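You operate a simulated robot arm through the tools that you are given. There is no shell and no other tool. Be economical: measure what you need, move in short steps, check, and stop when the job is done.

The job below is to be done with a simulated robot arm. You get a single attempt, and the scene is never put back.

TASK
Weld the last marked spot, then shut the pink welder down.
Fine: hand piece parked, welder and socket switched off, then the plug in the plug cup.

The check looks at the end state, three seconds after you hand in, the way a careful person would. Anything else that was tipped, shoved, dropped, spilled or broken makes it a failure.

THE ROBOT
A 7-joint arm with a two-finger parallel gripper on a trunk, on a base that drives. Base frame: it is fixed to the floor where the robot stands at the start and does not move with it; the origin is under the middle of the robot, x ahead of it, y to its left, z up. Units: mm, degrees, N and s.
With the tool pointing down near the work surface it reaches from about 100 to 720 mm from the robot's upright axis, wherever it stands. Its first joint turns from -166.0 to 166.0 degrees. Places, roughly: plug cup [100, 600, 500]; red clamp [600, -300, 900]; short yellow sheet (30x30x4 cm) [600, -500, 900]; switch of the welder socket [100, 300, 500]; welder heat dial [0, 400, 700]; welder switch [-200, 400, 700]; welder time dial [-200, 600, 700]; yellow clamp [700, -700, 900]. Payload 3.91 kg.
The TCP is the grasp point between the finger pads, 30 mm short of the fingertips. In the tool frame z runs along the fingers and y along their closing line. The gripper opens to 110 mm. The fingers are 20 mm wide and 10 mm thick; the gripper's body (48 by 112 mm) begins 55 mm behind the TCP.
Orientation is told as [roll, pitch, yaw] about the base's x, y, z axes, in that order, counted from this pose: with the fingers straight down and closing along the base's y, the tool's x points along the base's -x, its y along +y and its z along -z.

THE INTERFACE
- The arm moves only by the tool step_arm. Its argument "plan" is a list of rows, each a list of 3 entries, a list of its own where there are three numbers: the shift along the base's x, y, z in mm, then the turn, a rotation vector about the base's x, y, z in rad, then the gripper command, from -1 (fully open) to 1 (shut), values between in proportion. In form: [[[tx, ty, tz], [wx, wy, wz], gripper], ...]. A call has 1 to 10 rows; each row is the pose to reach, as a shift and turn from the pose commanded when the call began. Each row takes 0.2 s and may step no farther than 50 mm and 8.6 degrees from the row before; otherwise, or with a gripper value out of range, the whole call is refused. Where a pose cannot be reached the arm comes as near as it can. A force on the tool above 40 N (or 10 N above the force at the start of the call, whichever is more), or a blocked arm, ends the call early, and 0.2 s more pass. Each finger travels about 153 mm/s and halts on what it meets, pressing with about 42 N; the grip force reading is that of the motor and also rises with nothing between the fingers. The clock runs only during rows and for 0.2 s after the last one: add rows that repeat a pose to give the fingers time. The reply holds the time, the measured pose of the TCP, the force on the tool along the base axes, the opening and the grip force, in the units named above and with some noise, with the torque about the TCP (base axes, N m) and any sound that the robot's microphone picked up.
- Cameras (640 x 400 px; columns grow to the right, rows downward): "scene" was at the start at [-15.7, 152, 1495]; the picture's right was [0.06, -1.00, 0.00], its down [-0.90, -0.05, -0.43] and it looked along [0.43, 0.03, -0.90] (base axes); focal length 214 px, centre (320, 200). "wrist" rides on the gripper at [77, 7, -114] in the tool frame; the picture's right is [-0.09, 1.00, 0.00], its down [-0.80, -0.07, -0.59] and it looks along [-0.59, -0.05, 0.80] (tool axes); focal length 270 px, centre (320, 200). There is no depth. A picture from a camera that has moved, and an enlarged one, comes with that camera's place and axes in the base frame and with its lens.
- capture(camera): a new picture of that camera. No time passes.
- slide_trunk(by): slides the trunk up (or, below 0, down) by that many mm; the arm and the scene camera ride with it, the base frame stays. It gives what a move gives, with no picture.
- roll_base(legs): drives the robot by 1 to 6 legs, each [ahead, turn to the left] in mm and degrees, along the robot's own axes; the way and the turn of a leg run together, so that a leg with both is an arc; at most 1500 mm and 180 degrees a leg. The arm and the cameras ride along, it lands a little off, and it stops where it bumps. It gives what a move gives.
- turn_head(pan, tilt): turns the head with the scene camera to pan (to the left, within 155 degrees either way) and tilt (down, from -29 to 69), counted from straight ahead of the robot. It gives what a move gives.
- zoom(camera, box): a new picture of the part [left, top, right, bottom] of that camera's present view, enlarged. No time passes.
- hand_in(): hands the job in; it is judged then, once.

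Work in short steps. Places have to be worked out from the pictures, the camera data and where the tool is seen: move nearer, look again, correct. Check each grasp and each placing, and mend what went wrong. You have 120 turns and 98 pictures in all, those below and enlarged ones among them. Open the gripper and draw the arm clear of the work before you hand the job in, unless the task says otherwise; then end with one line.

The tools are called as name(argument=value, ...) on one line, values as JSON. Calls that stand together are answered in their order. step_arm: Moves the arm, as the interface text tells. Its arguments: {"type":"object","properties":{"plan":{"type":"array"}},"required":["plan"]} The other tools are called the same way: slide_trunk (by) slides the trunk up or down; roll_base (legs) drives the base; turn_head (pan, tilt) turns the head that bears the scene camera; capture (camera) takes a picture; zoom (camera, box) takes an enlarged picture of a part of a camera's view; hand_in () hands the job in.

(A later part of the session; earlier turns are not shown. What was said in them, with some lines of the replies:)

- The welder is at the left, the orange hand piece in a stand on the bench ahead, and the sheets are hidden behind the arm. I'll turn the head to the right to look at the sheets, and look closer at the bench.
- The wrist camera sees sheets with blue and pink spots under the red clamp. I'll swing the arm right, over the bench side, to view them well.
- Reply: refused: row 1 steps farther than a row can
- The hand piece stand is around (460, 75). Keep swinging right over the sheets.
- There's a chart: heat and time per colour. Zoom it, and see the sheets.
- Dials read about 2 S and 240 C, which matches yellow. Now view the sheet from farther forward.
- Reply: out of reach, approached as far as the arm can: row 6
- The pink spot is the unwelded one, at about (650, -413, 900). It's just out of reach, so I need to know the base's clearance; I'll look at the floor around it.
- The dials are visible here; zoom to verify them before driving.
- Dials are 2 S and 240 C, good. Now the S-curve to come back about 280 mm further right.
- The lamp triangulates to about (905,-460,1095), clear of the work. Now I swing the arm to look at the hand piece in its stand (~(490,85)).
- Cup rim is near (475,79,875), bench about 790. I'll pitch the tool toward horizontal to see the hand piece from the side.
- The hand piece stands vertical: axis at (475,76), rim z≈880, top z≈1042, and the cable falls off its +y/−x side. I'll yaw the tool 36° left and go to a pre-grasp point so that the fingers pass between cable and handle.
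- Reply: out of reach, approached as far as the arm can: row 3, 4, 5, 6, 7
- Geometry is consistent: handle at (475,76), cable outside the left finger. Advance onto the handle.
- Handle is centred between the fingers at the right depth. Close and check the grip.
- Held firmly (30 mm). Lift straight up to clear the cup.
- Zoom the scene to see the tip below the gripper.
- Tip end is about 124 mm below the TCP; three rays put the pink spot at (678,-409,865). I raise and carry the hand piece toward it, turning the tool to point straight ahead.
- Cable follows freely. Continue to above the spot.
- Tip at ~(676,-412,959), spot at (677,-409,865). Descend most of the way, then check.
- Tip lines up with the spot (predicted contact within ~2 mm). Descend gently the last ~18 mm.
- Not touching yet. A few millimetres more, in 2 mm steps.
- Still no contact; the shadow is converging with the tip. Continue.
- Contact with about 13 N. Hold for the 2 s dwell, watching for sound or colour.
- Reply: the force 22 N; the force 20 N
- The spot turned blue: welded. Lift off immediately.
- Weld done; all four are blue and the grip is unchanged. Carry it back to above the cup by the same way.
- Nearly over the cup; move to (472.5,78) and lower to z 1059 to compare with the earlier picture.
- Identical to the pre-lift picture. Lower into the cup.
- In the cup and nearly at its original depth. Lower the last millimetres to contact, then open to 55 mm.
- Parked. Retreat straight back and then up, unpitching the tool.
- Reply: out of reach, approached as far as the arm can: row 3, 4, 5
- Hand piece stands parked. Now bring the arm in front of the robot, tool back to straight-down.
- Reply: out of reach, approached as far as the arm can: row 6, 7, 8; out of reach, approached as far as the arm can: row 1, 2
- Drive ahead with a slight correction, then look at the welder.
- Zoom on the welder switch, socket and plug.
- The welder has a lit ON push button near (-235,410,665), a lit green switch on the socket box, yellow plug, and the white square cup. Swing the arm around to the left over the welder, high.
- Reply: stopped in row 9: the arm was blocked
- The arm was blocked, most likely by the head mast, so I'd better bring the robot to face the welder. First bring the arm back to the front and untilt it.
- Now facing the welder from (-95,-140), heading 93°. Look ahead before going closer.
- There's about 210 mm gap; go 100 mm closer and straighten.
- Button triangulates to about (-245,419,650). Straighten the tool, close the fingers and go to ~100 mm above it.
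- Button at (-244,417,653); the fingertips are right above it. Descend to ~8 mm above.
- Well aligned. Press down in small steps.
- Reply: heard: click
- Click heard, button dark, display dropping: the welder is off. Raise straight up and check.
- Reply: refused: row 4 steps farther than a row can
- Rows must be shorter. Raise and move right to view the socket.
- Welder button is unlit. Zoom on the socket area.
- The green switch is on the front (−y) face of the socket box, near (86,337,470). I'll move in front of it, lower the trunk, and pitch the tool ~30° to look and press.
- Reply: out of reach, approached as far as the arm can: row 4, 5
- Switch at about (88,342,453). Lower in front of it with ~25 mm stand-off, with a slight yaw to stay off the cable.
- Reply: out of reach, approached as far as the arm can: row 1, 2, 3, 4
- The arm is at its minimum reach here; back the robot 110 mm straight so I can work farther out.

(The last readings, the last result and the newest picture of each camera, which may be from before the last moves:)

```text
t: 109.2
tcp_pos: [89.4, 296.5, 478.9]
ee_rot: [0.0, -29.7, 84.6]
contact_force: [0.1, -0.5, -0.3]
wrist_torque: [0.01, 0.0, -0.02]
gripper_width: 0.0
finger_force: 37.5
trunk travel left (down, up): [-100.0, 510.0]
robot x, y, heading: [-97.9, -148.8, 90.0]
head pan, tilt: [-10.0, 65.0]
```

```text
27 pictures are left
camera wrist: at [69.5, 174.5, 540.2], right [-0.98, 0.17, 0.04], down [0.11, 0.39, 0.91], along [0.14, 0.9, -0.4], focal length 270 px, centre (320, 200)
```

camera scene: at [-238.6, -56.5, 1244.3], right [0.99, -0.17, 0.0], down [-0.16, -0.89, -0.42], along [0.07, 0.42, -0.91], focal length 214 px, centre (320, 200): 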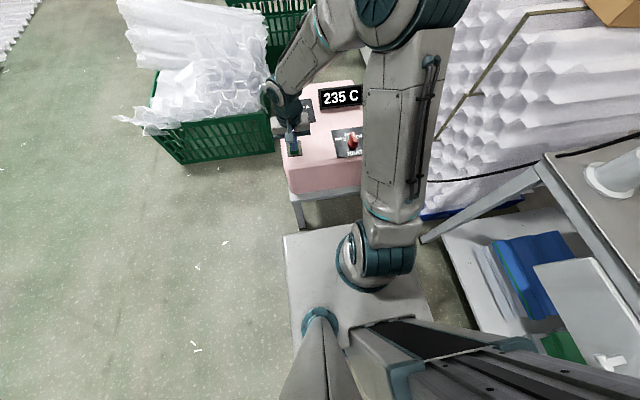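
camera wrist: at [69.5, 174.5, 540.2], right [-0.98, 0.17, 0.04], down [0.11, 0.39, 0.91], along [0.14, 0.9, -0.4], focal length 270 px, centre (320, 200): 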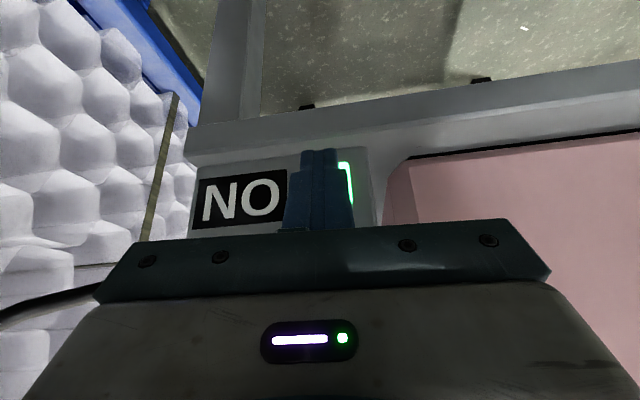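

Aligned. Push forward in +y in small steps.

step_arm(plan=[[[-3, 10, 0], [0, 0, 0], 1], [[-3, 18, 0], [0, 0, 0], 1], [[-3, 22, 0], [0, 0, 0], 1], [[-3, 25, 0], [0, 0, 0], 1], [[-3, 28, 0], [0, 0, 0], 1]])

capture(camera="wrist")

```text
t: 110.3
tcp_pos: [85.6, 321.0, 478.3]
ee_rot: [0.0, -29.5, 84.4]
contact_force: [-6.6, -33.2, 6.3]
wrist_torque: [-0.56, 0.19, 0.14]
gripper_width: 0.2
finger_force: 37.8
trunk travel left (down, up): [-100.0, 510.0]
robot x, y, heading: [-98.9, -151.2, 90.2]
head pan, tilt: [-10.0, 65.0]
heard: click
```

```text
26 pictures are left
camera wrist: at [66.5, 198.6, 540.6], right [-0.98, 0.17, 0.04], down [0.11, 0.4, 0.91], along [0.14, 0.9, -0.41], focal length 270 px, centre (320, 200)
```

wrist: 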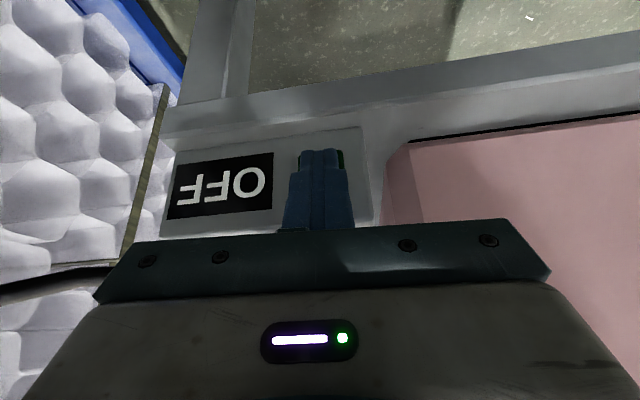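

The label reads OFF with a click. Retract and go up to view the plug.

step_arm(plan=[[[0, -20, 0], [0, 0, 0], 1], [[0, -50, 0], [0, 0, 0], 1], [[0, -80, 20], [0, 0, 0], 1], [[0, -85, 65], [0, 0, 0], 1], [[0, -85, 110], [0, 0, 0], 1], [[0, -85, 155], [0, 0, 0], 1], [[0, -85, 200], [0, 0, 0], 1]])

step_arm(plan=[[[5, 10, 25], [-0.13, 0, 0], 0.5], [[10, 20, 50], [-0.26, 0, 0], 0], [[15, 40, 70], [-0.39, 0, 0], -0.5], [[20, 60, 80], [-0.52, 0, 0], -0.5], [[20, 90, 80], [-0.52, 0, 0.05], -0.5], [[20, 110, 80], [-0.52, 0, 0.1], -0.5]])

capture(camera="wrist")

```text
t: 112.0
tcp_pos: [84.2, 240.4, 678.9]
ee_rot: [0.1, -29.8, 84.6]
contact_force: [-0.4, 1.2, -0.9]
wrist_torque: [-0.02, 0.01, -0.01]
gripper_width: 0.0
finger_force: 37.7
trunk travel left (down, up): [-100.0, 510.0]
robot x, y, heading: [-98.0, -151.1, 89.9]
head pan, tilt: [-10.0, 65.0]
```

```text
t: 113.3
tcp_pos: [106.3, 350.5, 758.6]
ee_rot: [-1.2, 0.1, 90.9]
contact_force: [0.8, 0.1, 0.8]
wrist_torque: [-0.03, 0.0, -0.03]
gripper_width: 82.7
finger_force: 0.1
trunk travel left (down, up): [-100.0, 510.0]
robot x, y, heading: [-95.4, -149.2, 90.0]
head pan, tilt: [-10.0, 65.0]
```

```text
25 pictures are left
camera wrist: at [97.5, 273.5, 873.9], right [-1.0, 0.07, -0.02], down [0.05, 0.8, 0.59], along [0.06, 0.59, -0.8], focal length 270 px, centre (320, 200)
```

wrist: 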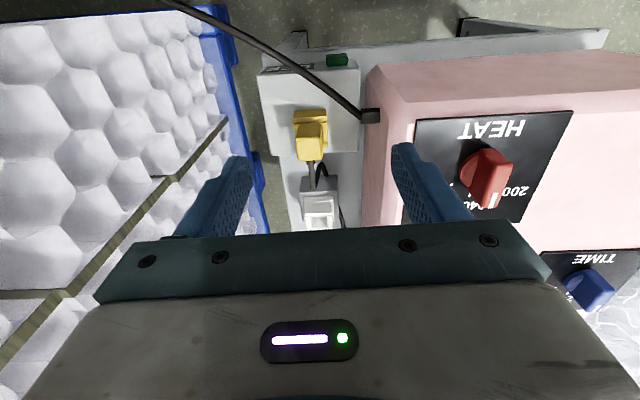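

zoom(camera="wrist", box=[240, 40, 400, 240])

zoom(camera="scene", box=[340, 60, 460, 180])

```text
2.00 times, centred on (320, 140) of wrist
camera zoom: at [97.5, 273.5, 873.9], right [-1.0, 0.07, -0.02], down [0.05, 0.8, 0.59], along [0.06, 0.59, -0.8], focal length 541 px, centre (320, 320)
```

zoom: 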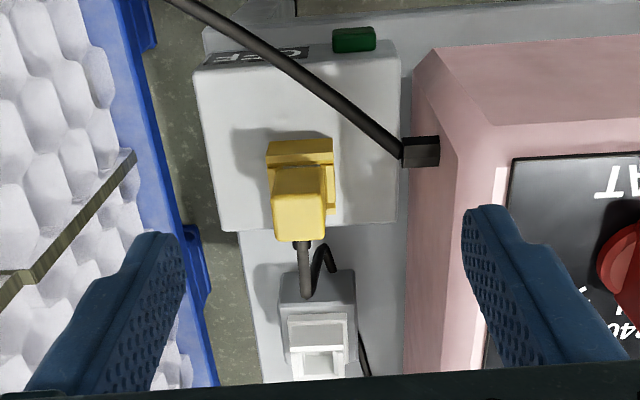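

```text
3.33 times, centred on (400, 120) of scene
camera zoom: at [-238.4, -167.0, 1094.2], right [0.98, -0.17, 0.0], down [-0.16, -0.89, -0.42], along [0.07, 0.42, -0.91], focal length 715 px, centre (53, 467)
```

zoom: 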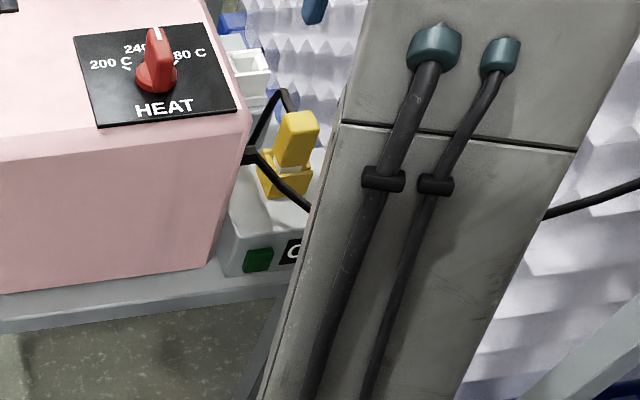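

The plug stands upright on the socket box at about (127,426), body z≈500–560, cord at the back. Grip it across x: go above it with 60 mm opening.

step_arm(plan=[[[6, 25, -20], [0, 0, 0], -0.1], [[14, 50, -40], [0, 0, 0], -0.1], [[20.7, 75.5, -70], [0, 0, 0], -0.1], [[20.7, 75.5, -110], [0, 0, 0], -0.1], [[20.7, 75.5, -140], [0, 0, 0], -0.1]])

capture(camera="wrist")

zoom(camera="scene", box=[340, 60, 460, 180])

```text
t: 114.5
tcp_pos: [128.7, 425.1, 617.8]
ee_rot: [-1.2, 0.0, 90.7]
contact_force: [-0.5, -0.5, -0.3]
wrist_torque: [0.0, 0.02, 0.01]
gripper_width: 60.3
finger_force: 0.0
trunk travel left (down, up): [-100.0, 510.0]
robot x, y, heading: [-95.2, -148.7, 90.1]
head pan, tilt: [-10.0, 65.0]
```

```text
22 pictures are left
camera wrist: at [119.5, 347.3, 733.0], right [-1.0, 0.07, -0.02], down [0.05, 0.8, 0.6], along [0.06, 0.59, -0.8], focal length 270 px, centre (320, 200)
```

wrist: 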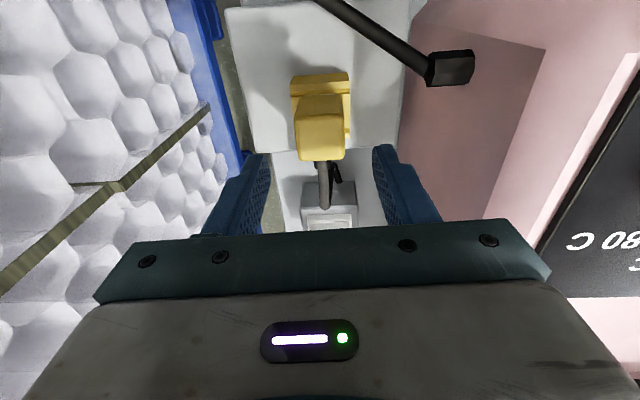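

```text
3.33 times, centred on (400, 120) of scene
camera zoom: at [-238.5, -166.9, 1094.3], right [0.98, -0.17, 0.0], down [-0.16, -0.89, -0.42], along [0.07, 0.42, -0.91], focal length 715 px, centre (53, 467)
```

zoom: 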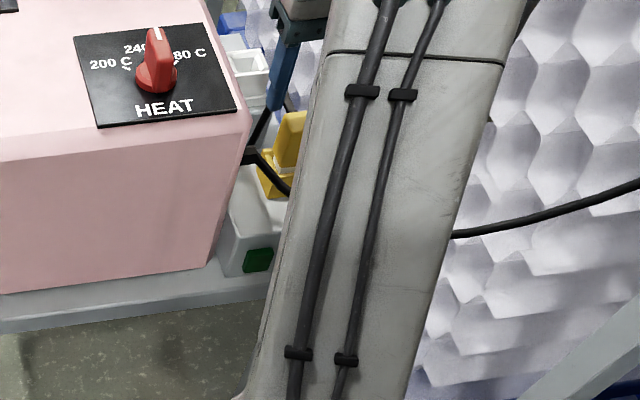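

Plug is centred between the fingers. Descend to grasp height 537.

step_arm(plan=[[[-1, 1, -25], [0, 0, 0], -0.1], [[-1, 1, -50], [0, 0, 0], -0.1], [[-1, 1, -70], [0, 0, 0], -0.1], [[-1, 1, -80], [0, 0, 0], -0.1]])

capture(camera="wrist")

```text
t: 115.5
tcp_pos: [126.0, 427.1, 538.5]
ee_rot: [-1.2, 0.0, 90.8]
contact_force: [0.0, -0.7, -0.4]
wrist_torque: [-0.01, 0.0, 0.04]
gripper_width: 60.5
finger_force: 0.1
trunk travel left (down, up): [-100.0, 510.0]
robot x, y, heading: [-96.6, -153.3, 89.8]
head pan, tilt: [-10.0, 65.0]
```

```text
20 pictures are left
camera wrist: at [117.2, 349.8, 653.1], right [-1.0, 0.07, -0.02], down [0.05, 0.8, 0.6], along [0.06, 0.59, -0.8], focal length 270 px, centre (320, 200)
```

wrist: 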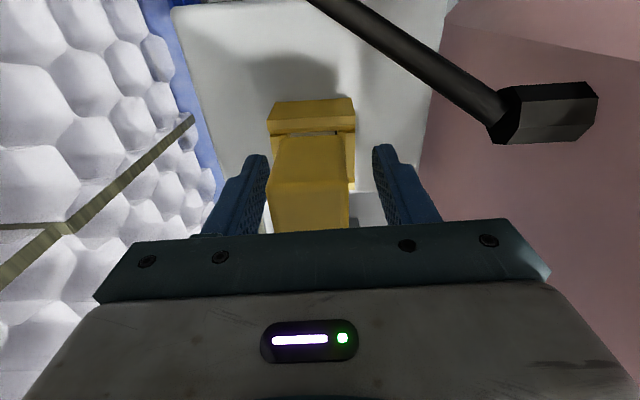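

Shift 4 mm right and close.

step_arm(plan=[[[4, 0, 0], [0, 0, 0], -0.1], [[4, 0, 0], [0, 0, 0], 0.4], [[4, 0, 0], [0, 0, 0], 1], [[4, 0, 0], [0, 0, 0], 1]])

step_arm(plan=[[[0, 0, 5], [0, 0, 0], 1], [[0, 0, 12], [0, 0, 0], 1], [[0, 0, 20], [0, 0, 0], 1]])

capture(camera="wrist")

```text
t: 116.5
tcp_pos: [127.7, 426.6, 539.9]
ee_rot: [-1.1, 0.2, 90.8]
contact_force: [-7.7, -2.4, -0.8]
wrist_torque: [-0.14, 1.17, -1.32]
gripper_width: 45.3
finger_force: 44.8
trunk travel left (down, up): [-100.0, 510.0]
robot x, y, heading: [-97.4, -149.3, 89.9]
head pan, tilt: [-10.0, 65.0]
```

```text
t: 117.1
tcp_pos: [127.9, 427.9, 539.9]
ee_rot: [-1.1, 0.4, 90.9]
contact_force: [4.2, 10.8, -22.6]
wrist_torque: [1.05, -0.03, -0.19]
gripper_width: 45.5
finger_force: 45.0
trunk travel left (down, up): [-100.0, 510.0]
robot x, y, heading: [-100.4, -148.7, 90.0]
head pan, tilt: [-10.0, 65.0]
stopped in row 2: the force on the tool passed its limit (the readings are from after the stop); the commanded pose is now the measured one
```

```text
19 pictures are left
camera wrist: at [120.4, 350.4, 654.3], right [-1.0, 0.07, -0.02], down [0.05, 0.81, 0.59], along [0.06, 0.59, -0.81], focal length 270 px, centre (320, 200)
```

wrist: 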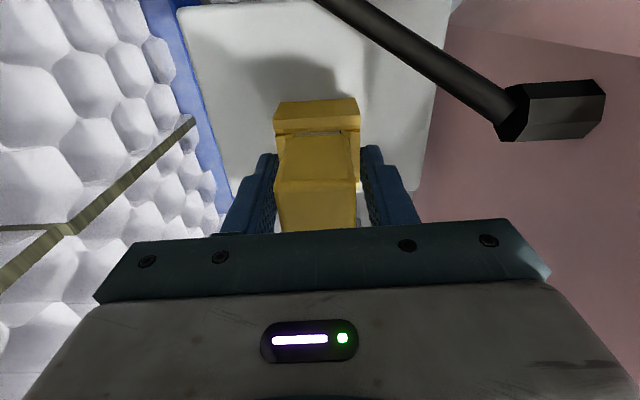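

Width 45 mm means the tips pinched the wider yellow base, which looks like the fixed receptacle. Open, go 16 mm higher and grip the plug body only.

step_arm(plan=[[[0, 0, 0], [0, 0, 0], 0.1], [[0, 0, 0], [0, 0, 0], -0.1], [[0, -1, 8], [0, 0, 0], -0.1], [[0, -1, 16], [0, 0, 0], -0.1]])

step_arm(plan=[[[0, 0, 0], [0, 0, 0], 0.3], [[0, 0, 0], [0, 0, 0], 1], [[0, 0, 0], [0, 0, 0], 1]])

capture(camera="wrist")

```text
t: 118.1
tcp_pos: [127.2, 423.7, 558.4]
ee_rot: [-1.2, 0.4, 90.8]
contact_force: [-0.7, 0.0, 1.4]
wrist_torque: [0.02, 0.02, -0.01]
gripper_width: 60.5
finger_force: 0.0
trunk travel left (down, up): [-100.0, 510.0]
robot x, y, heading: [-97.0, -151.4, 90.2]
head pan, tilt: [-10.0, 65.0]
```

```text
t: 118.9
tcp_pos: [126.5, 424.4, 559.1]
ee_rot: [-1.0, 0.3, 90.8]
contact_force: [0.5, 0.7, 1.3]
wrist_torque: [0.0, 0.02, -0.02]
gripper_width: 31.4
finger_force: 42.0
trunk travel left (down, up): [-100.0, 510.0]
robot x, y, heading: [-101.1, -153.5, 90.1]
head pan, tilt: [-10.0, 65.0]
```

```text
18 pictures are left
camera wrist: at [119.1, 347.6, 673.3], right [-1.0, 0.07, -0.02], down [0.05, 0.81, 0.59], along [0.06, 0.59, -0.81], focal length 270 px, centre (320, 200)
```

wrist: 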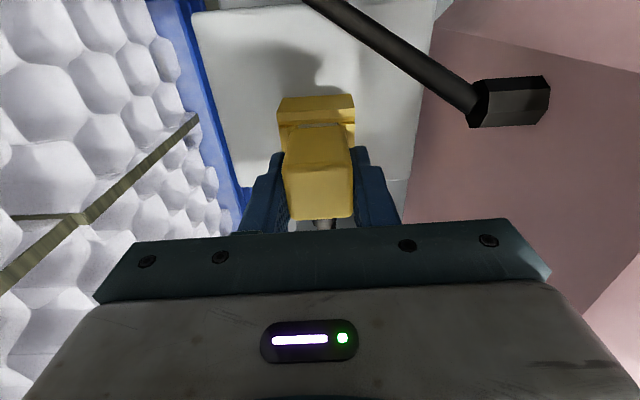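

Gripping the 31 mm body. Pull straight up.

step_arm(plan=[[[0, 0, 6], [0, 0, 0], 1], [[0, 0, 12], [0, 0, 0], 1], [[0, 0, 20], [0, 0, 0], 1], [[0, 0, 30], [0, 0, 0], 1]])

capture(camera="wrist")

```text
t: 119.9
tcp_pos: [128.0, 425.4, 588.8]
ee_rot: [-1.1, 0.5, 90.7]
contact_force: [1.0, 0.9, -0.3]
wrist_torque: [0.01, -0.01, -0.02]
gripper_width: 31.4
finger_force: 41.7
trunk travel left (down, up): [-100.0, 510.0]
robot x, y, heading: [-100.0, -147.5, 90.3]
head pan, tilt: [-10.0, 65.0]
```

```text
17 pictures are left
camera wrist: at [119.5, 348.8, 703.1], right [-1.0, 0.07, -0.02], down [0.05, 0.81, 0.59], along [0.06, 0.59, -0.81], focal length 270 px, centre (320, 200)
```

wrist: 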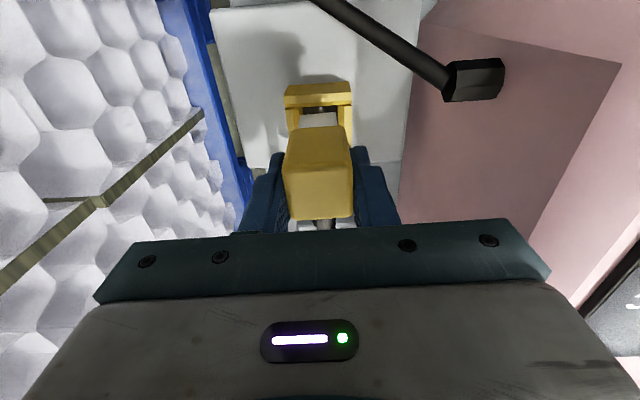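

Plug is out. Raise it, then drive forward 110 mm to bring the cup into reach.

step_arm(plan=[[[0, 0, 30], [0, 0, 0], 1], [[0, 0, 60], [0, 0, 0], 1], [[0, 0, 90], [0, 0, 0], 1]])

roll_base(legs=[[105, 0]])

capture(camera="wrist")

zoom(camera="scene", box=[320, 40, 460, 160])

```text
t: 120.7
tcp_pos: [128.0, 426.4, 679.2]
ee_rot: [-1.0, 0.4, 90.8]
contact_force: [-0.5, 0.6, -1.5]
wrist_torque: [0.03, 0.0, -0.02]
gripper_width: 31.1
finger_force: 42.0
trunk travel left (down, up): [-100.0, 510.0]
robot x, y, heading: [-100.7, -152.1, 89.9]
head pan, tilt: [-10.0, 65.0]
```

```text
t: 121.8
tcp_pos: [129.1, 530.1, 678.6]
ee_rot: [-1.0, 0.4, 90.8]
contact_force: [-0.3, -0.4, -0.8]
wrist_torque: [-0.01, 0.02, -0.02]
gripper_width: 31.3
finger_force: 42.3
trunk travel left (down, up): [-100.0, 510.0]
robot x, y, heading: [-100.6, -48.8, 89.9]
head pan, tilt: [-10.0, 65.0]
```

```text
16 pictures are left
camera wrist: at [119.8, 453.1, 793.5], right [-1.0, 0.07, -0.02], down [0.05, 0.81, 0.59], along [0.06, 0.59, -0.81], focal length 270 px, centre (320, 200)
```

wrist: 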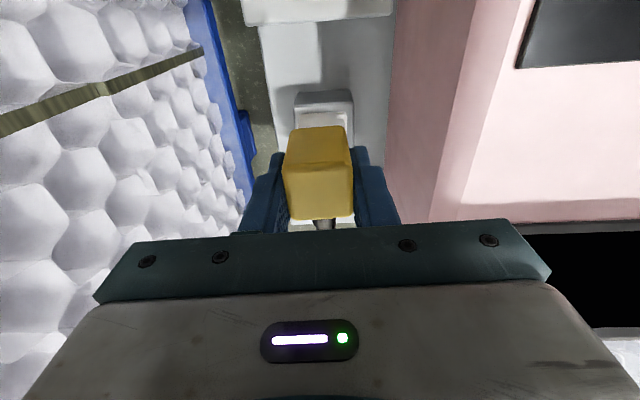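

```text
3.33 times, centred on (390, 100) of scene
camera zoom: at [-238.5, -62.9, 1094.2], right [0.98, -0.17, 0.0], down [-0.16, -0.89, -0.42], along [0.07, 0.42, -0.91], focal length 715 px, centre (87, 533)
```

zoom: 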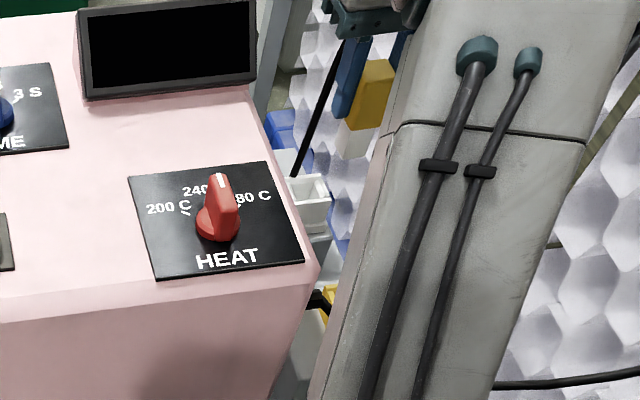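

The plug's white prong block is visible below the yellow body. To see the cup unobstructed, move the plug past it to y≈600 at this height.

step_arm(plan=[[[0, 35, 5], [0, 0, 0], 1], [[0, 70, 10], [0, 0, 0], 1]])

zoom(camera="wrist", box=[220, 20, 420, 145])

zoom(camera="scene", box=[350, 30, 430, 100])

```text
t: 122.5
tcp_pos: [131.4, 601.4, 690.4]
ee_rot: [-1.0, 0.4, 90.8]
contact_force: [-0.5, 0.2, -0.5]
wrist_torque: [0.02, 0.0, -0.01]
gripper_width: 31.0
finger_force: 42.1
trunk travel left (down, up): [-100.0, 510.0]
robot x, y, heading: [-97.0, -50.4, 90.1]
head pan, tilt: [-10.0, 65.0]
```

```text
3.20 times, centred on (320, 82) of wrist
camera zoom: at [122.3, 524.5, 805.5], right [-1.0, 0.07, -0.02], down [0.05, 0.81, 0.59], along [0.06, 0.59, -0.81], focal length 865 px, centre (320, 576)
```

zoom: 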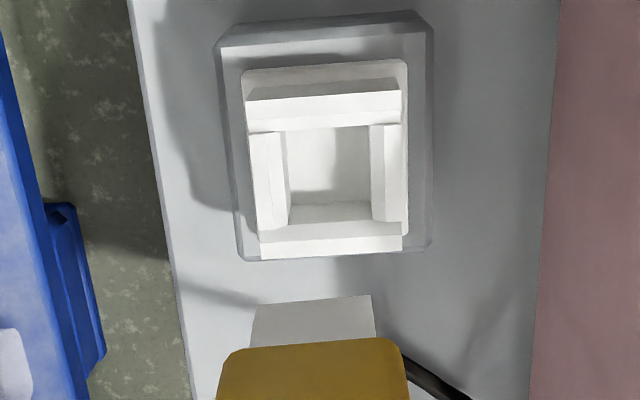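

```text
5.71 times, centred on (390, 65) of scene
camera zoom: at [-238.5, -63.0, 1094.2], right [0.98, -0.17, 0.0], down [-0.16, -0.89, -0.42], along [0.07, 0.42, -0.91], focal length 1226 px, centre (-80, 971)
```

zoom: 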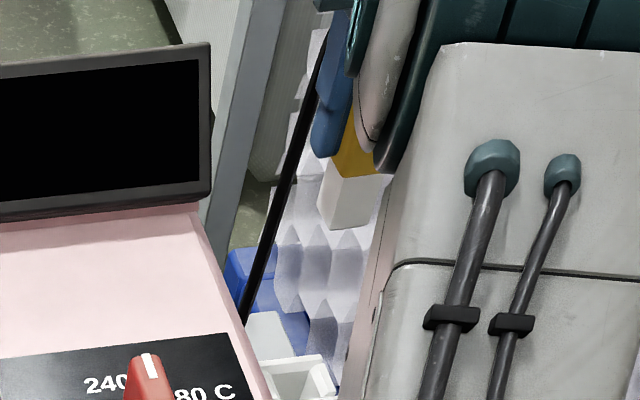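

Clear view: cup hole ~34 mm, centre ≈(129.5,581.5), rim z≈518; the prong block is ~26 mm wide and its centre is ~5 mm behind (−y) the TCP. Position above and lower to just over the rim.

step_arm(plan=[[[-2, -15, 0], [0, 0, 0], 1], [[-2, -15, -35], [0, 0, 0], 1], [[-2, -15, -65], [0, 0, 0], 1], [[-2, -15, -88], [0, 0, 0], 1]])

zoom(camera="wrist", box=[240, 60, 400, 160])

zoom(camera="scene", box=[350, 50, 430, 120])

```text
t: 123.5
tcp_pos: [126.6, 585.2, 599.9]
ee_rot: [-1.1, 0.5, 90.8]
contact_force: [-0.5, -0.4, -1.2]
wrist_torque: [0.02, 0.0, 0.01]
gripper_width: 31.1
finger_force: 41.6
trunk travel left (down, up): [-100.0, 510.0]
robot x, y, heading: [-96.8, -46.4, 90.1]
head pan, tilt: [-10.0, 65.0]
```

```text
4.00 times, centred on (320, 110) of wrist
camera zoom: at [118.3, 508.8, 715.1], right [-1.0, 0.07, -0.02], down [0.05, 0.81, 0.59], along [0.06, 0.59, -0.81], focal length 1081 px, centre (320, 560)
```

zoom: 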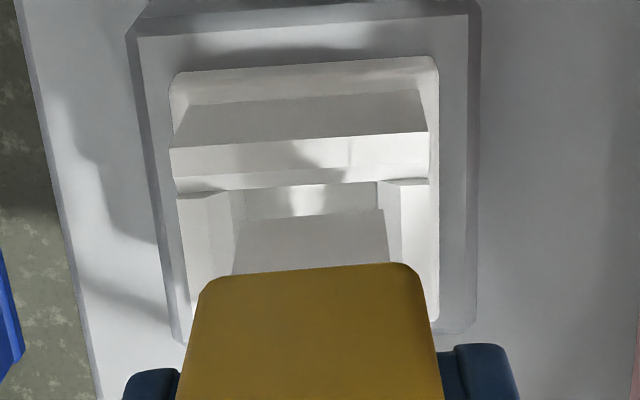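

```text
5.71 times, centred on (390, 85) of scene
camera zoom: at [-238.5, -62.9, 1094.3], right [0.98, -0.17, 0.0], down [-0.16, -0.89, -0.42], along [0.07, 0.42, -0.91], focal length 1226 px, centre (-80, 857)
```

zoom: 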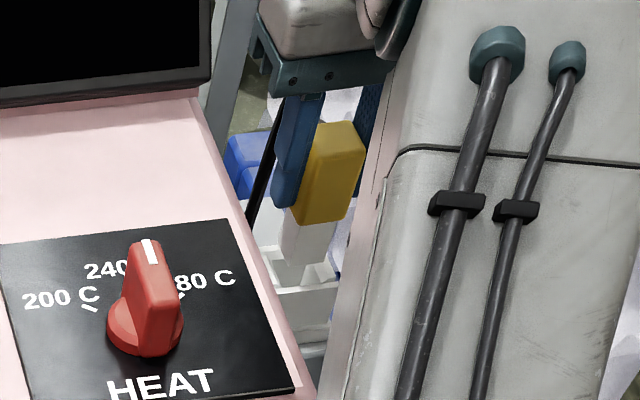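

The block is centred in x but its front face is about level with the front wall's inner edge; shift +3.5 mm in y and lower gently with force watch.

step_arm(plan=[[[0.5, 3.5, 0], [0, 0, 0], 1], [[0.5, 3.5, -6], [0, 0, 0], 1], [[0.5, 3.5, -12], [0, 0, 0], 1], [[0.5, 3.5, -18], [0, 0, 0], 1]])

zoom(camera="wrist", box=[240, 60, 400, 160])

```text
t: 124.5
tcp_pos: [126.6, 587.7, 581.5]
ee_rot: [-1.1, 0.4, 90.8]
contact_force: [0.5, -1.5, 0.3]
wrist_torque: [-0.11, -0.09, 0.01]
gripper_width: 31.4
finger_force: 42.2
trunk travel left (down, up): [-100.0, 510.0]
robot x, y, heading: [-99.6, -43.9, 90.2]
head pan, tilt: [-10.0, 65.0]
```

```text
4.00 times, centred on (320, 110) of wrist
camera zoom: at [119.4, 511.8, 697.7], right [-1.0, 0.07, -0.02], down [0.05, 0.81, 0.59], along [0.06, 0.59, -0.81], focal length 1081 px, centre (320, 560)
```

zoom: 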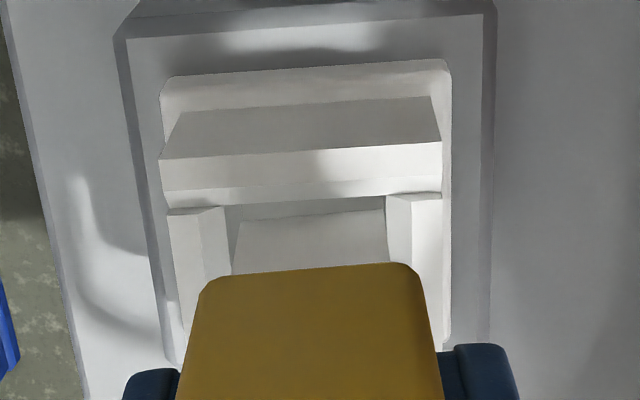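

Entering nicely; nudge +1.5 mm in x and continue down.

step_arm(plan=[[[1.5, 0.5, 0], [0, 0, 0], 1], [[1.5, 0.5, -5], [0, 0, 0], 1], [[1.5, 0.5, -10], [0, 0, 0], 1], [[1.5, 0.5, -15], [0, 0, 0], 1]])

zoom(camera="wrist", box=[240, 60, 400, 160])

```text
t: 125.5
tcp_pos: [128.6, 588.3, 567.1]
ee_rot: [-1.0, 0.4, 90.7]
contact_force: [-0.1, -7.9, 1.2]
wrist_torque: [-0.45, -0.05, -0.13]
gripper_width: 31.0
finger_force: 41.9
trunk travel left (down, up): [-100.0, 510.0]
robot x, y, heading: [-96.6, -49.0, 90.1]
head pan, tilt: [-10.0, 65.0]
```

```text
4.00 times, centred on (320, 110) of wrist
camera zoom: at [120.7, 511.8, 682.6], right [-1.0, 0.08, -0.02], down [0.05, 0.81, 0.59], along [0.06, 0.59, -0.81], focal length 1081 px, centre (320, 560)
```

zoom: 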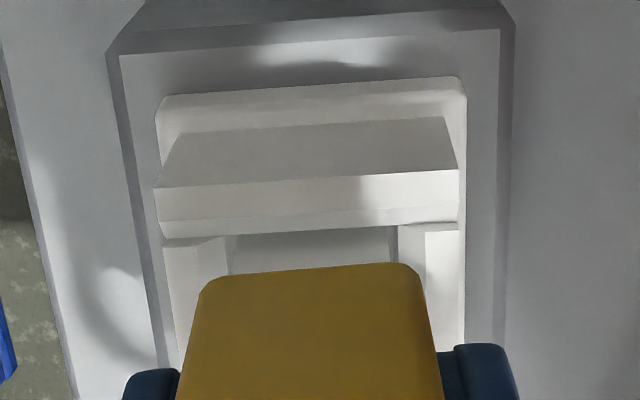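

Block is in the hole and rubs the back wall; back off 1.5 mm in y and lower till it seats.

step_arm(plan=[[[0, -1.5, 0], [0, 0, 0], 1], [[0, -1.5, -4], [0, 0, 0], 1], [[0, -1.5, -8], [0, 0, 0], 1], [[0, -1.5, -11], [0, 0, 0], 1]])

zoom(camera="wrist", box=[240, 60, 400, 160])

```text
t: 126.5
tcp_pos: [128.5, 587.2, 559.7]
ee_rot: [-1.2, 0.0, 90.8]
contact_force: [-0.7, -0.3, 20.9]
wrist_torque: [-0.11, 0.17, 0.01]
gripper_width: 31.4
finger_force: 41.7
trunk travel left (down, up): [-100.0, 510.0]
robot x, y, heading: [-100.8, -47.6, 90.2]
head pan, tilt: [-10.0, 65.0]
```

```text
4.00 times, centred on (320, 110) of wrist
camera zoom: at [119.5, 510.5, 674.7], right [-1.0, 0.07, -0.02], down [0.05, 0.8, 0.6], along [0.06, 0.59, -0.8], focal length 1081 px, centre (320, 560)
```

zoom: 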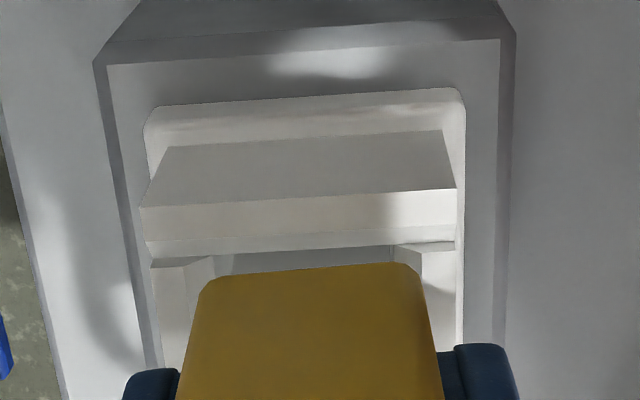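

Seated (21 N support, same height as in the socket). Ease off and open.

step_arm(plan=[[[0, 0, 2], [0, 0, 0], 1], [[0, 0, 2], [0, 0, 0], 0.3], [[0, 0, 2], [0, 0, 0], -0.1], [[0, 0, 2], [0, 0, 0], -0.1]])

step_arm(plan=[[[0, 0, 25], [0, 0, 0], -0.1], [[0, 0, 60], [0, 0, 0], -0.1], [[0, 0, 100], [0, 0, 0], -0.1], [[0, 0, 140], [0, 0, 0], -0.1]])

capture(camera="wrist")

```text
t: 127.5
tcp_pos: [129.0, 587.4, 559.1]
ee_rot: [-1.0, 0.4, 90.8]
contact_force: [0.4, 0.8, -0.9]
wrist_torque: [0.0, -0.01, 0.0]
gripper_width: 60.7
finger_force: 0.1
trunk travel left (down, up): [-100.0, 510.0]
robot x, y, heading: [-100.6, -46.6, 90.1]
head pan, tilt: [-10.0, 65.0]
```

```text
t: 128.4
tcp_pos: [126.9, 587.3, 698.6]
ee_rot: [-0.9, 0.3, 90.8]
contact_force: [0.3, -0.7, -0.4]
wrist_torque: [0.01, -0.05, 0.03]
gripper_width: 60.3
finger_force: 0.1
trunk travel left (down, up): [-100.0, 510.0]
robot x, y, heading: [-95.7, -46.7, 90.0]
head pan, tilt: [-10.0, 65.0]
```

```text
7 pictures are left
camera wrist: at [119.0, 511.8, 813.9], right [-1.0, 0.07, -0.02], down [0.05, 0.81, 0.59], along [0.06, 0.59, -0.81], focal length 270 px, centre (320, 200)
```

wrist: 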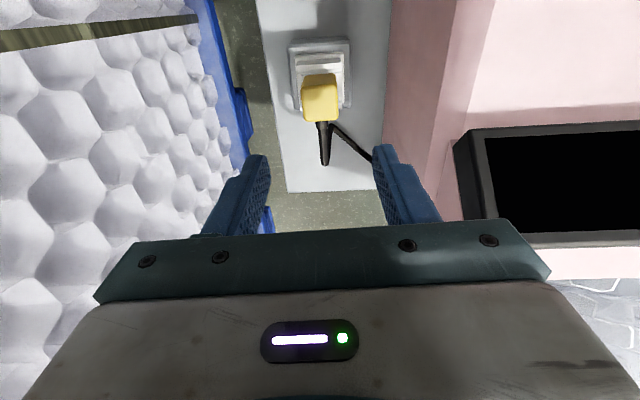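

The plug stands in the cup. Raise the arm and back the robot off so it is clear, then do a final look.

slide_trunk(by=350)

step_arm(plan=[[[-15, -40, 0], [0, 0, 0], -0.1], [[-30, -85, 0], [0, 0, 0], -0.1], [[-45, -130, 0], [0, 0, 0], -0.1], [[-60, -175, 0], [0, 0, 0], -0.1], [[-75, -220, 0], [0, 0, 0], -0.1], [[-90, -250, 0], [0, 0, 0], -0.5], [[-90, -260, 0], [0, 0, 0], -1]])

roll_base(legs=[[-200, 0]])

turn_head(pan=-35, tilt=50)

capture(camera="scene")

```text
t: 131.9
tcp_pos: [127.9, 588.5, 1048.2]
ee_rot: [-0.9, 0.4, 90.7]
contact_force: [-0.3, -0.3, -0.2]
wrist_torque: [0.01, 0.03, 0.01]
gripper_width: 60.6
finger_force: 0.0
trunk travel left (down, up): [-450.0, 160.0]
robot x, y, heading: [-96.6, -50.2, 89.9]
head pan, tilt: [-10.0, 65.0]
```

```text
t: 133.5
tcp_pos: [37.6, 325.7, 1048.9]
ee_rot: [-1.1, 0.4, 90.8]
contact_force: [0.3, 0.2, -0.3]
wrist_torque: [0.02, -0.03, 0.03]
gripper_width: 110.3
finger_force: 0.1
trunk travel left (down, up): [-450.0, 160.0]
robot x, y, heading: [-98.4, -45.4, 89.8]
head pan, tilt: [-10.0, 65.0]
```

```text
t: 135.1
tcp_pos: [37.2, 122.6, 1048.6]
ee_rot: [-1.1, 0.2, 90.6]
contact_force: [-0.2, -0.5, -1.3]
wrist_torque: [0.02, -0.03, 0.0]
gripper_width: 109.9
finger_force: 0.1
trunk travel left (down, up): [-450.0, 160.0]
robot x, y, heading: [-100.7, -246.9, 89.8]
head pan, tilt: [-10.0, 65.0]
```

```text
t: 136.0
tcp_pos: [38.0, 124.0, 1049.2]
ee_rot: [-0.9, 0.4, 90.7]
contact_force: [-0.3, 0.0, 0.1]
wrist_torque: [0.01, 0.0, 0.0]
gripper_width: 110.0
finger_force: 0.0
trunk travel left (down, up): [-450.0, 160.0]
robot x, y, heading: [-94.8, -249.6, 89.6]
head pan, tilt: [-35.0, 50.0]
```

```text
6 pictures are left
camera scene: at [-205.0, -262.5, 1462.3], right [0.82, -0.57, 0.0], down [-0.44, -0.63, -0.64], along [0.37, 0.53, -0.77], focal length 214 px, centre (320, 200)
```

scene: 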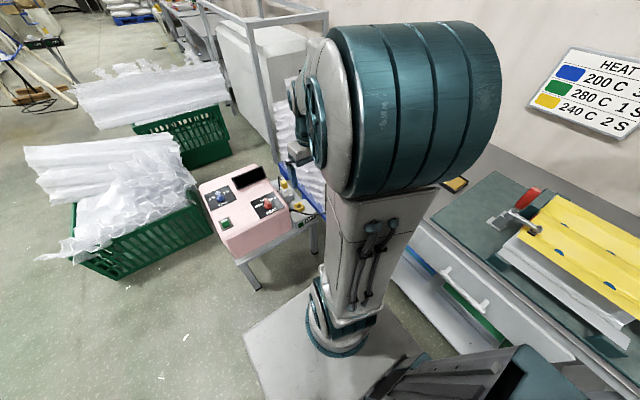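

Welder dark and off. Move the arm a bit aside to verify the hand piece and the plug.

step_arm(plan=[[[-40, 5, 0], [0, 0, 0], -1], [[-80, 10, 0], [0, 0, 0], -1], [[-120, 10, 0], [0, 0, 0], -1]])

turn_head(pan=-60, tilt=45)

capture(camera="scene")

```text
t: 136.8
tcp_pos: [-80.3, 132.0, 1048.7]
ee_rot: [-1.0, 0.2, 90.7]
contact_force: [1.2, 0.7, 0.2]
wrist_torque: [-0.03, 0.02, -0.01]
gripper_width: 110.0
finger_force: 0.0
trunk travel left (down, up): [-450.0, 160.0]
robot x, y, heading: [-99.4, -251.5, 89.9]
head pan, tilt: [-35.0, 50.0]
```

```text
t: 137.7
tcp_pos: [-78.9, 133.6, 1047.8]
ee_rot: [-0.9, 0.3, 90.6]
contact_force: [0.0, -0.4, -0.9]
wrist_torque: [0.02, 0.01, -0.03]
gripper_width: 109.7
finger_force: 0.1
trunk travel left (down, up): [-450.0, 160.0]
robot x, y, heading: [-100.2, -247.3, 89.9]
head pan, tilt: [-60.0, 45.0]
```

```text
5 pictures are left
camera scene: at [-178.8, -284.9, 1469.3], right [0.5, -0.87, 0.0], down [-0.61, -0.35, -0.71], along [0.61, 0.35, -0.71], focal length 214 px, centre (320, 200)
```

scene: 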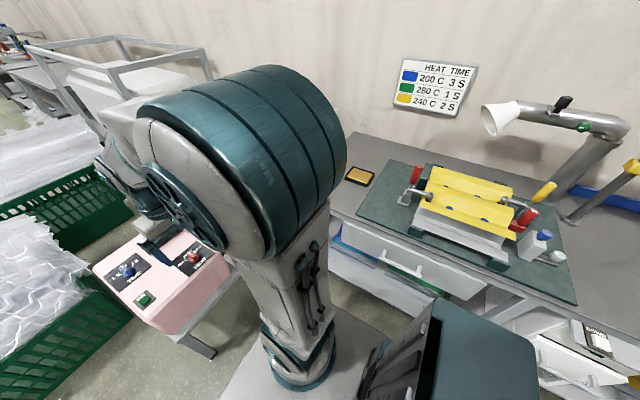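

Hand piece is still hidden behind the elbow; back away 300 mm more for a last check.

roll_base(legs=[[-350, 0]])

turn_head(pan=-48, tilt=35)

capture(camera="scene")

```text
t: 139.9
tcp_pos: [-77.8, -215.2, 1047.9]
ee_rot: [-1.1, 0.3, 90.6]
contact_force: [0.0, 0.0, -0.2]
wrist_torque: [0.0, -0.03, -0.02]
gripper_width: 109.9
finger_force: 0.1
trunk travel left (down, up): [-450.0, 160.0]
robot x, y, heading: [-96.5, -597.1, 89.8]
head pan, tilt: [-60.0, 45.0]
```

```text
t: 140.7
tcp_pos: [-79.0, -216.2, 1048.6]
ee_rot: [-0.9, 0.4, 90.6]
contact_force: [-0.4, 1.4, 0.5]
wrist_torque: [0.0, 0.02, 0.0]
gripper_width: 110.0
finger_force: 0.0
trunk travel left (down, up): [-450.0, 160.0]
robot x, y, heading: [-101.0, -595.5, 89.9]
head pan, tilt: [-48.0, 35.0]
```

```text
4 pictures are left
camera scene: at [-184.3, -614.8, 1484.0], right [0.67, -0.75, 0.0], down [-0.43, -0.38, -0.82], along [0.61, 0.55, -0.57], focal length 214 px, centre (320, 200)
```

scene: 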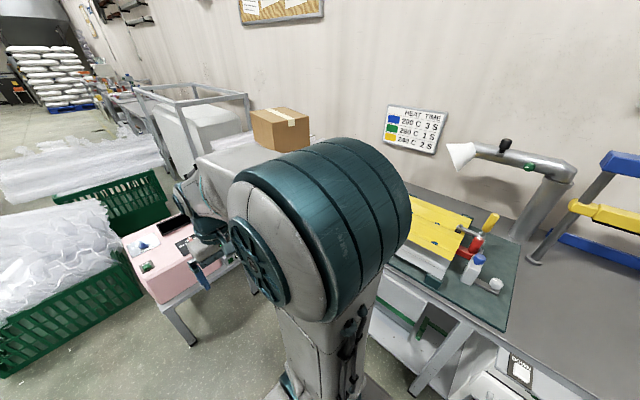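

Turn the robot left in place so the arm swings out of the view.

roll_base(legs=[[0, 60]])

turn_head(pan=-100, tilt=35)

capture(camera="scene")

```text
t: 143.7
tcp_pos: [-417.5, -386.0, 1047.6]
ee_rot: [-0.9, 0.4, 149.9]
contact_force: [0.6, -0.7, 0.2]
wrist_torque: [-0.04, -0.03, 0.02]
gripper_width: 110.1
finger_force: 0.2
trunk travel left (down, up): [-450.0, 160.0]
robot x, y, heading: [-99.5, -597.8, 149.0]
head pan, tilt: [-48.0, 35.0]
```

```text
t: 144.9
tcp_pos: [-418.2, -386.1, 1048.7]
ee_rot: [-1.0, 0.4, 150.0]
contact_force: [0.7, -0.8, -0.4]
wrist_torque: [0.01, -0.01, 0.01]
gripper_width: 109.8
finger_force: 0.1
trunk travel left (down, up): [-450.0, 160.0]
robot x, y, heading: [-99.6, -597.3, 149.3]
head pan, tilt: [-100.0, 35.0]
```

```text
3 pictures are left
camera scene: at [-53.3, -698.9, 1484.1], right [0.76, -0.65, 0.0], down [-0.37, -0.43, -0.82], along [0.53, 0.62, -0.57], focal length 214 px, centre (320, 200)
```

scene: 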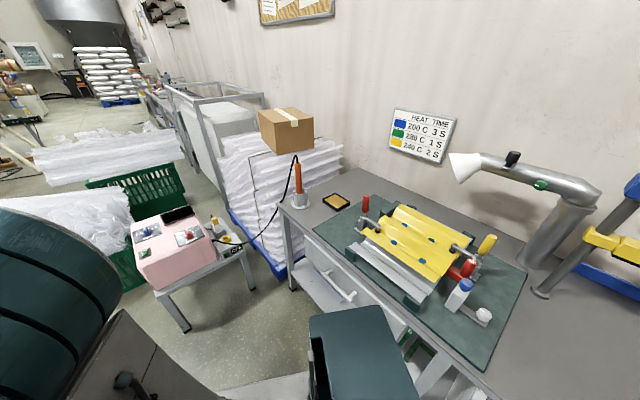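

zoom(camera="scene", box=[120, 140, 360, 300])

```text
2.50 times, centred on (240, 220) of scene
camera zoom: at [-53.3, -698.9, 1484.1], right [0.76, -0.65, 0.0], down [-0.37, -0.43, -0.82], along [0.53, 0.62, -0.57], focal length 536 px, centre (520, 150)
```

zoom: 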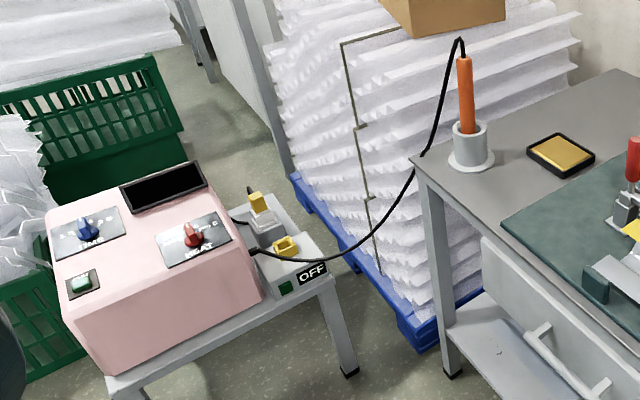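

The last picture shows the hand piece parked, the welder dark, the socket reading OFF and the plug in its cup. The arm is clear with the gripper open, so I hand in.

hand_in()

```text
The job is handed in.
```

The last marked spot is welded (240 C, 2 s; it turned blue). The hand piece is parked, the welder and its socket are switched off, and the plug is in the plug cup; nothing else looked disturbed in the final picture.
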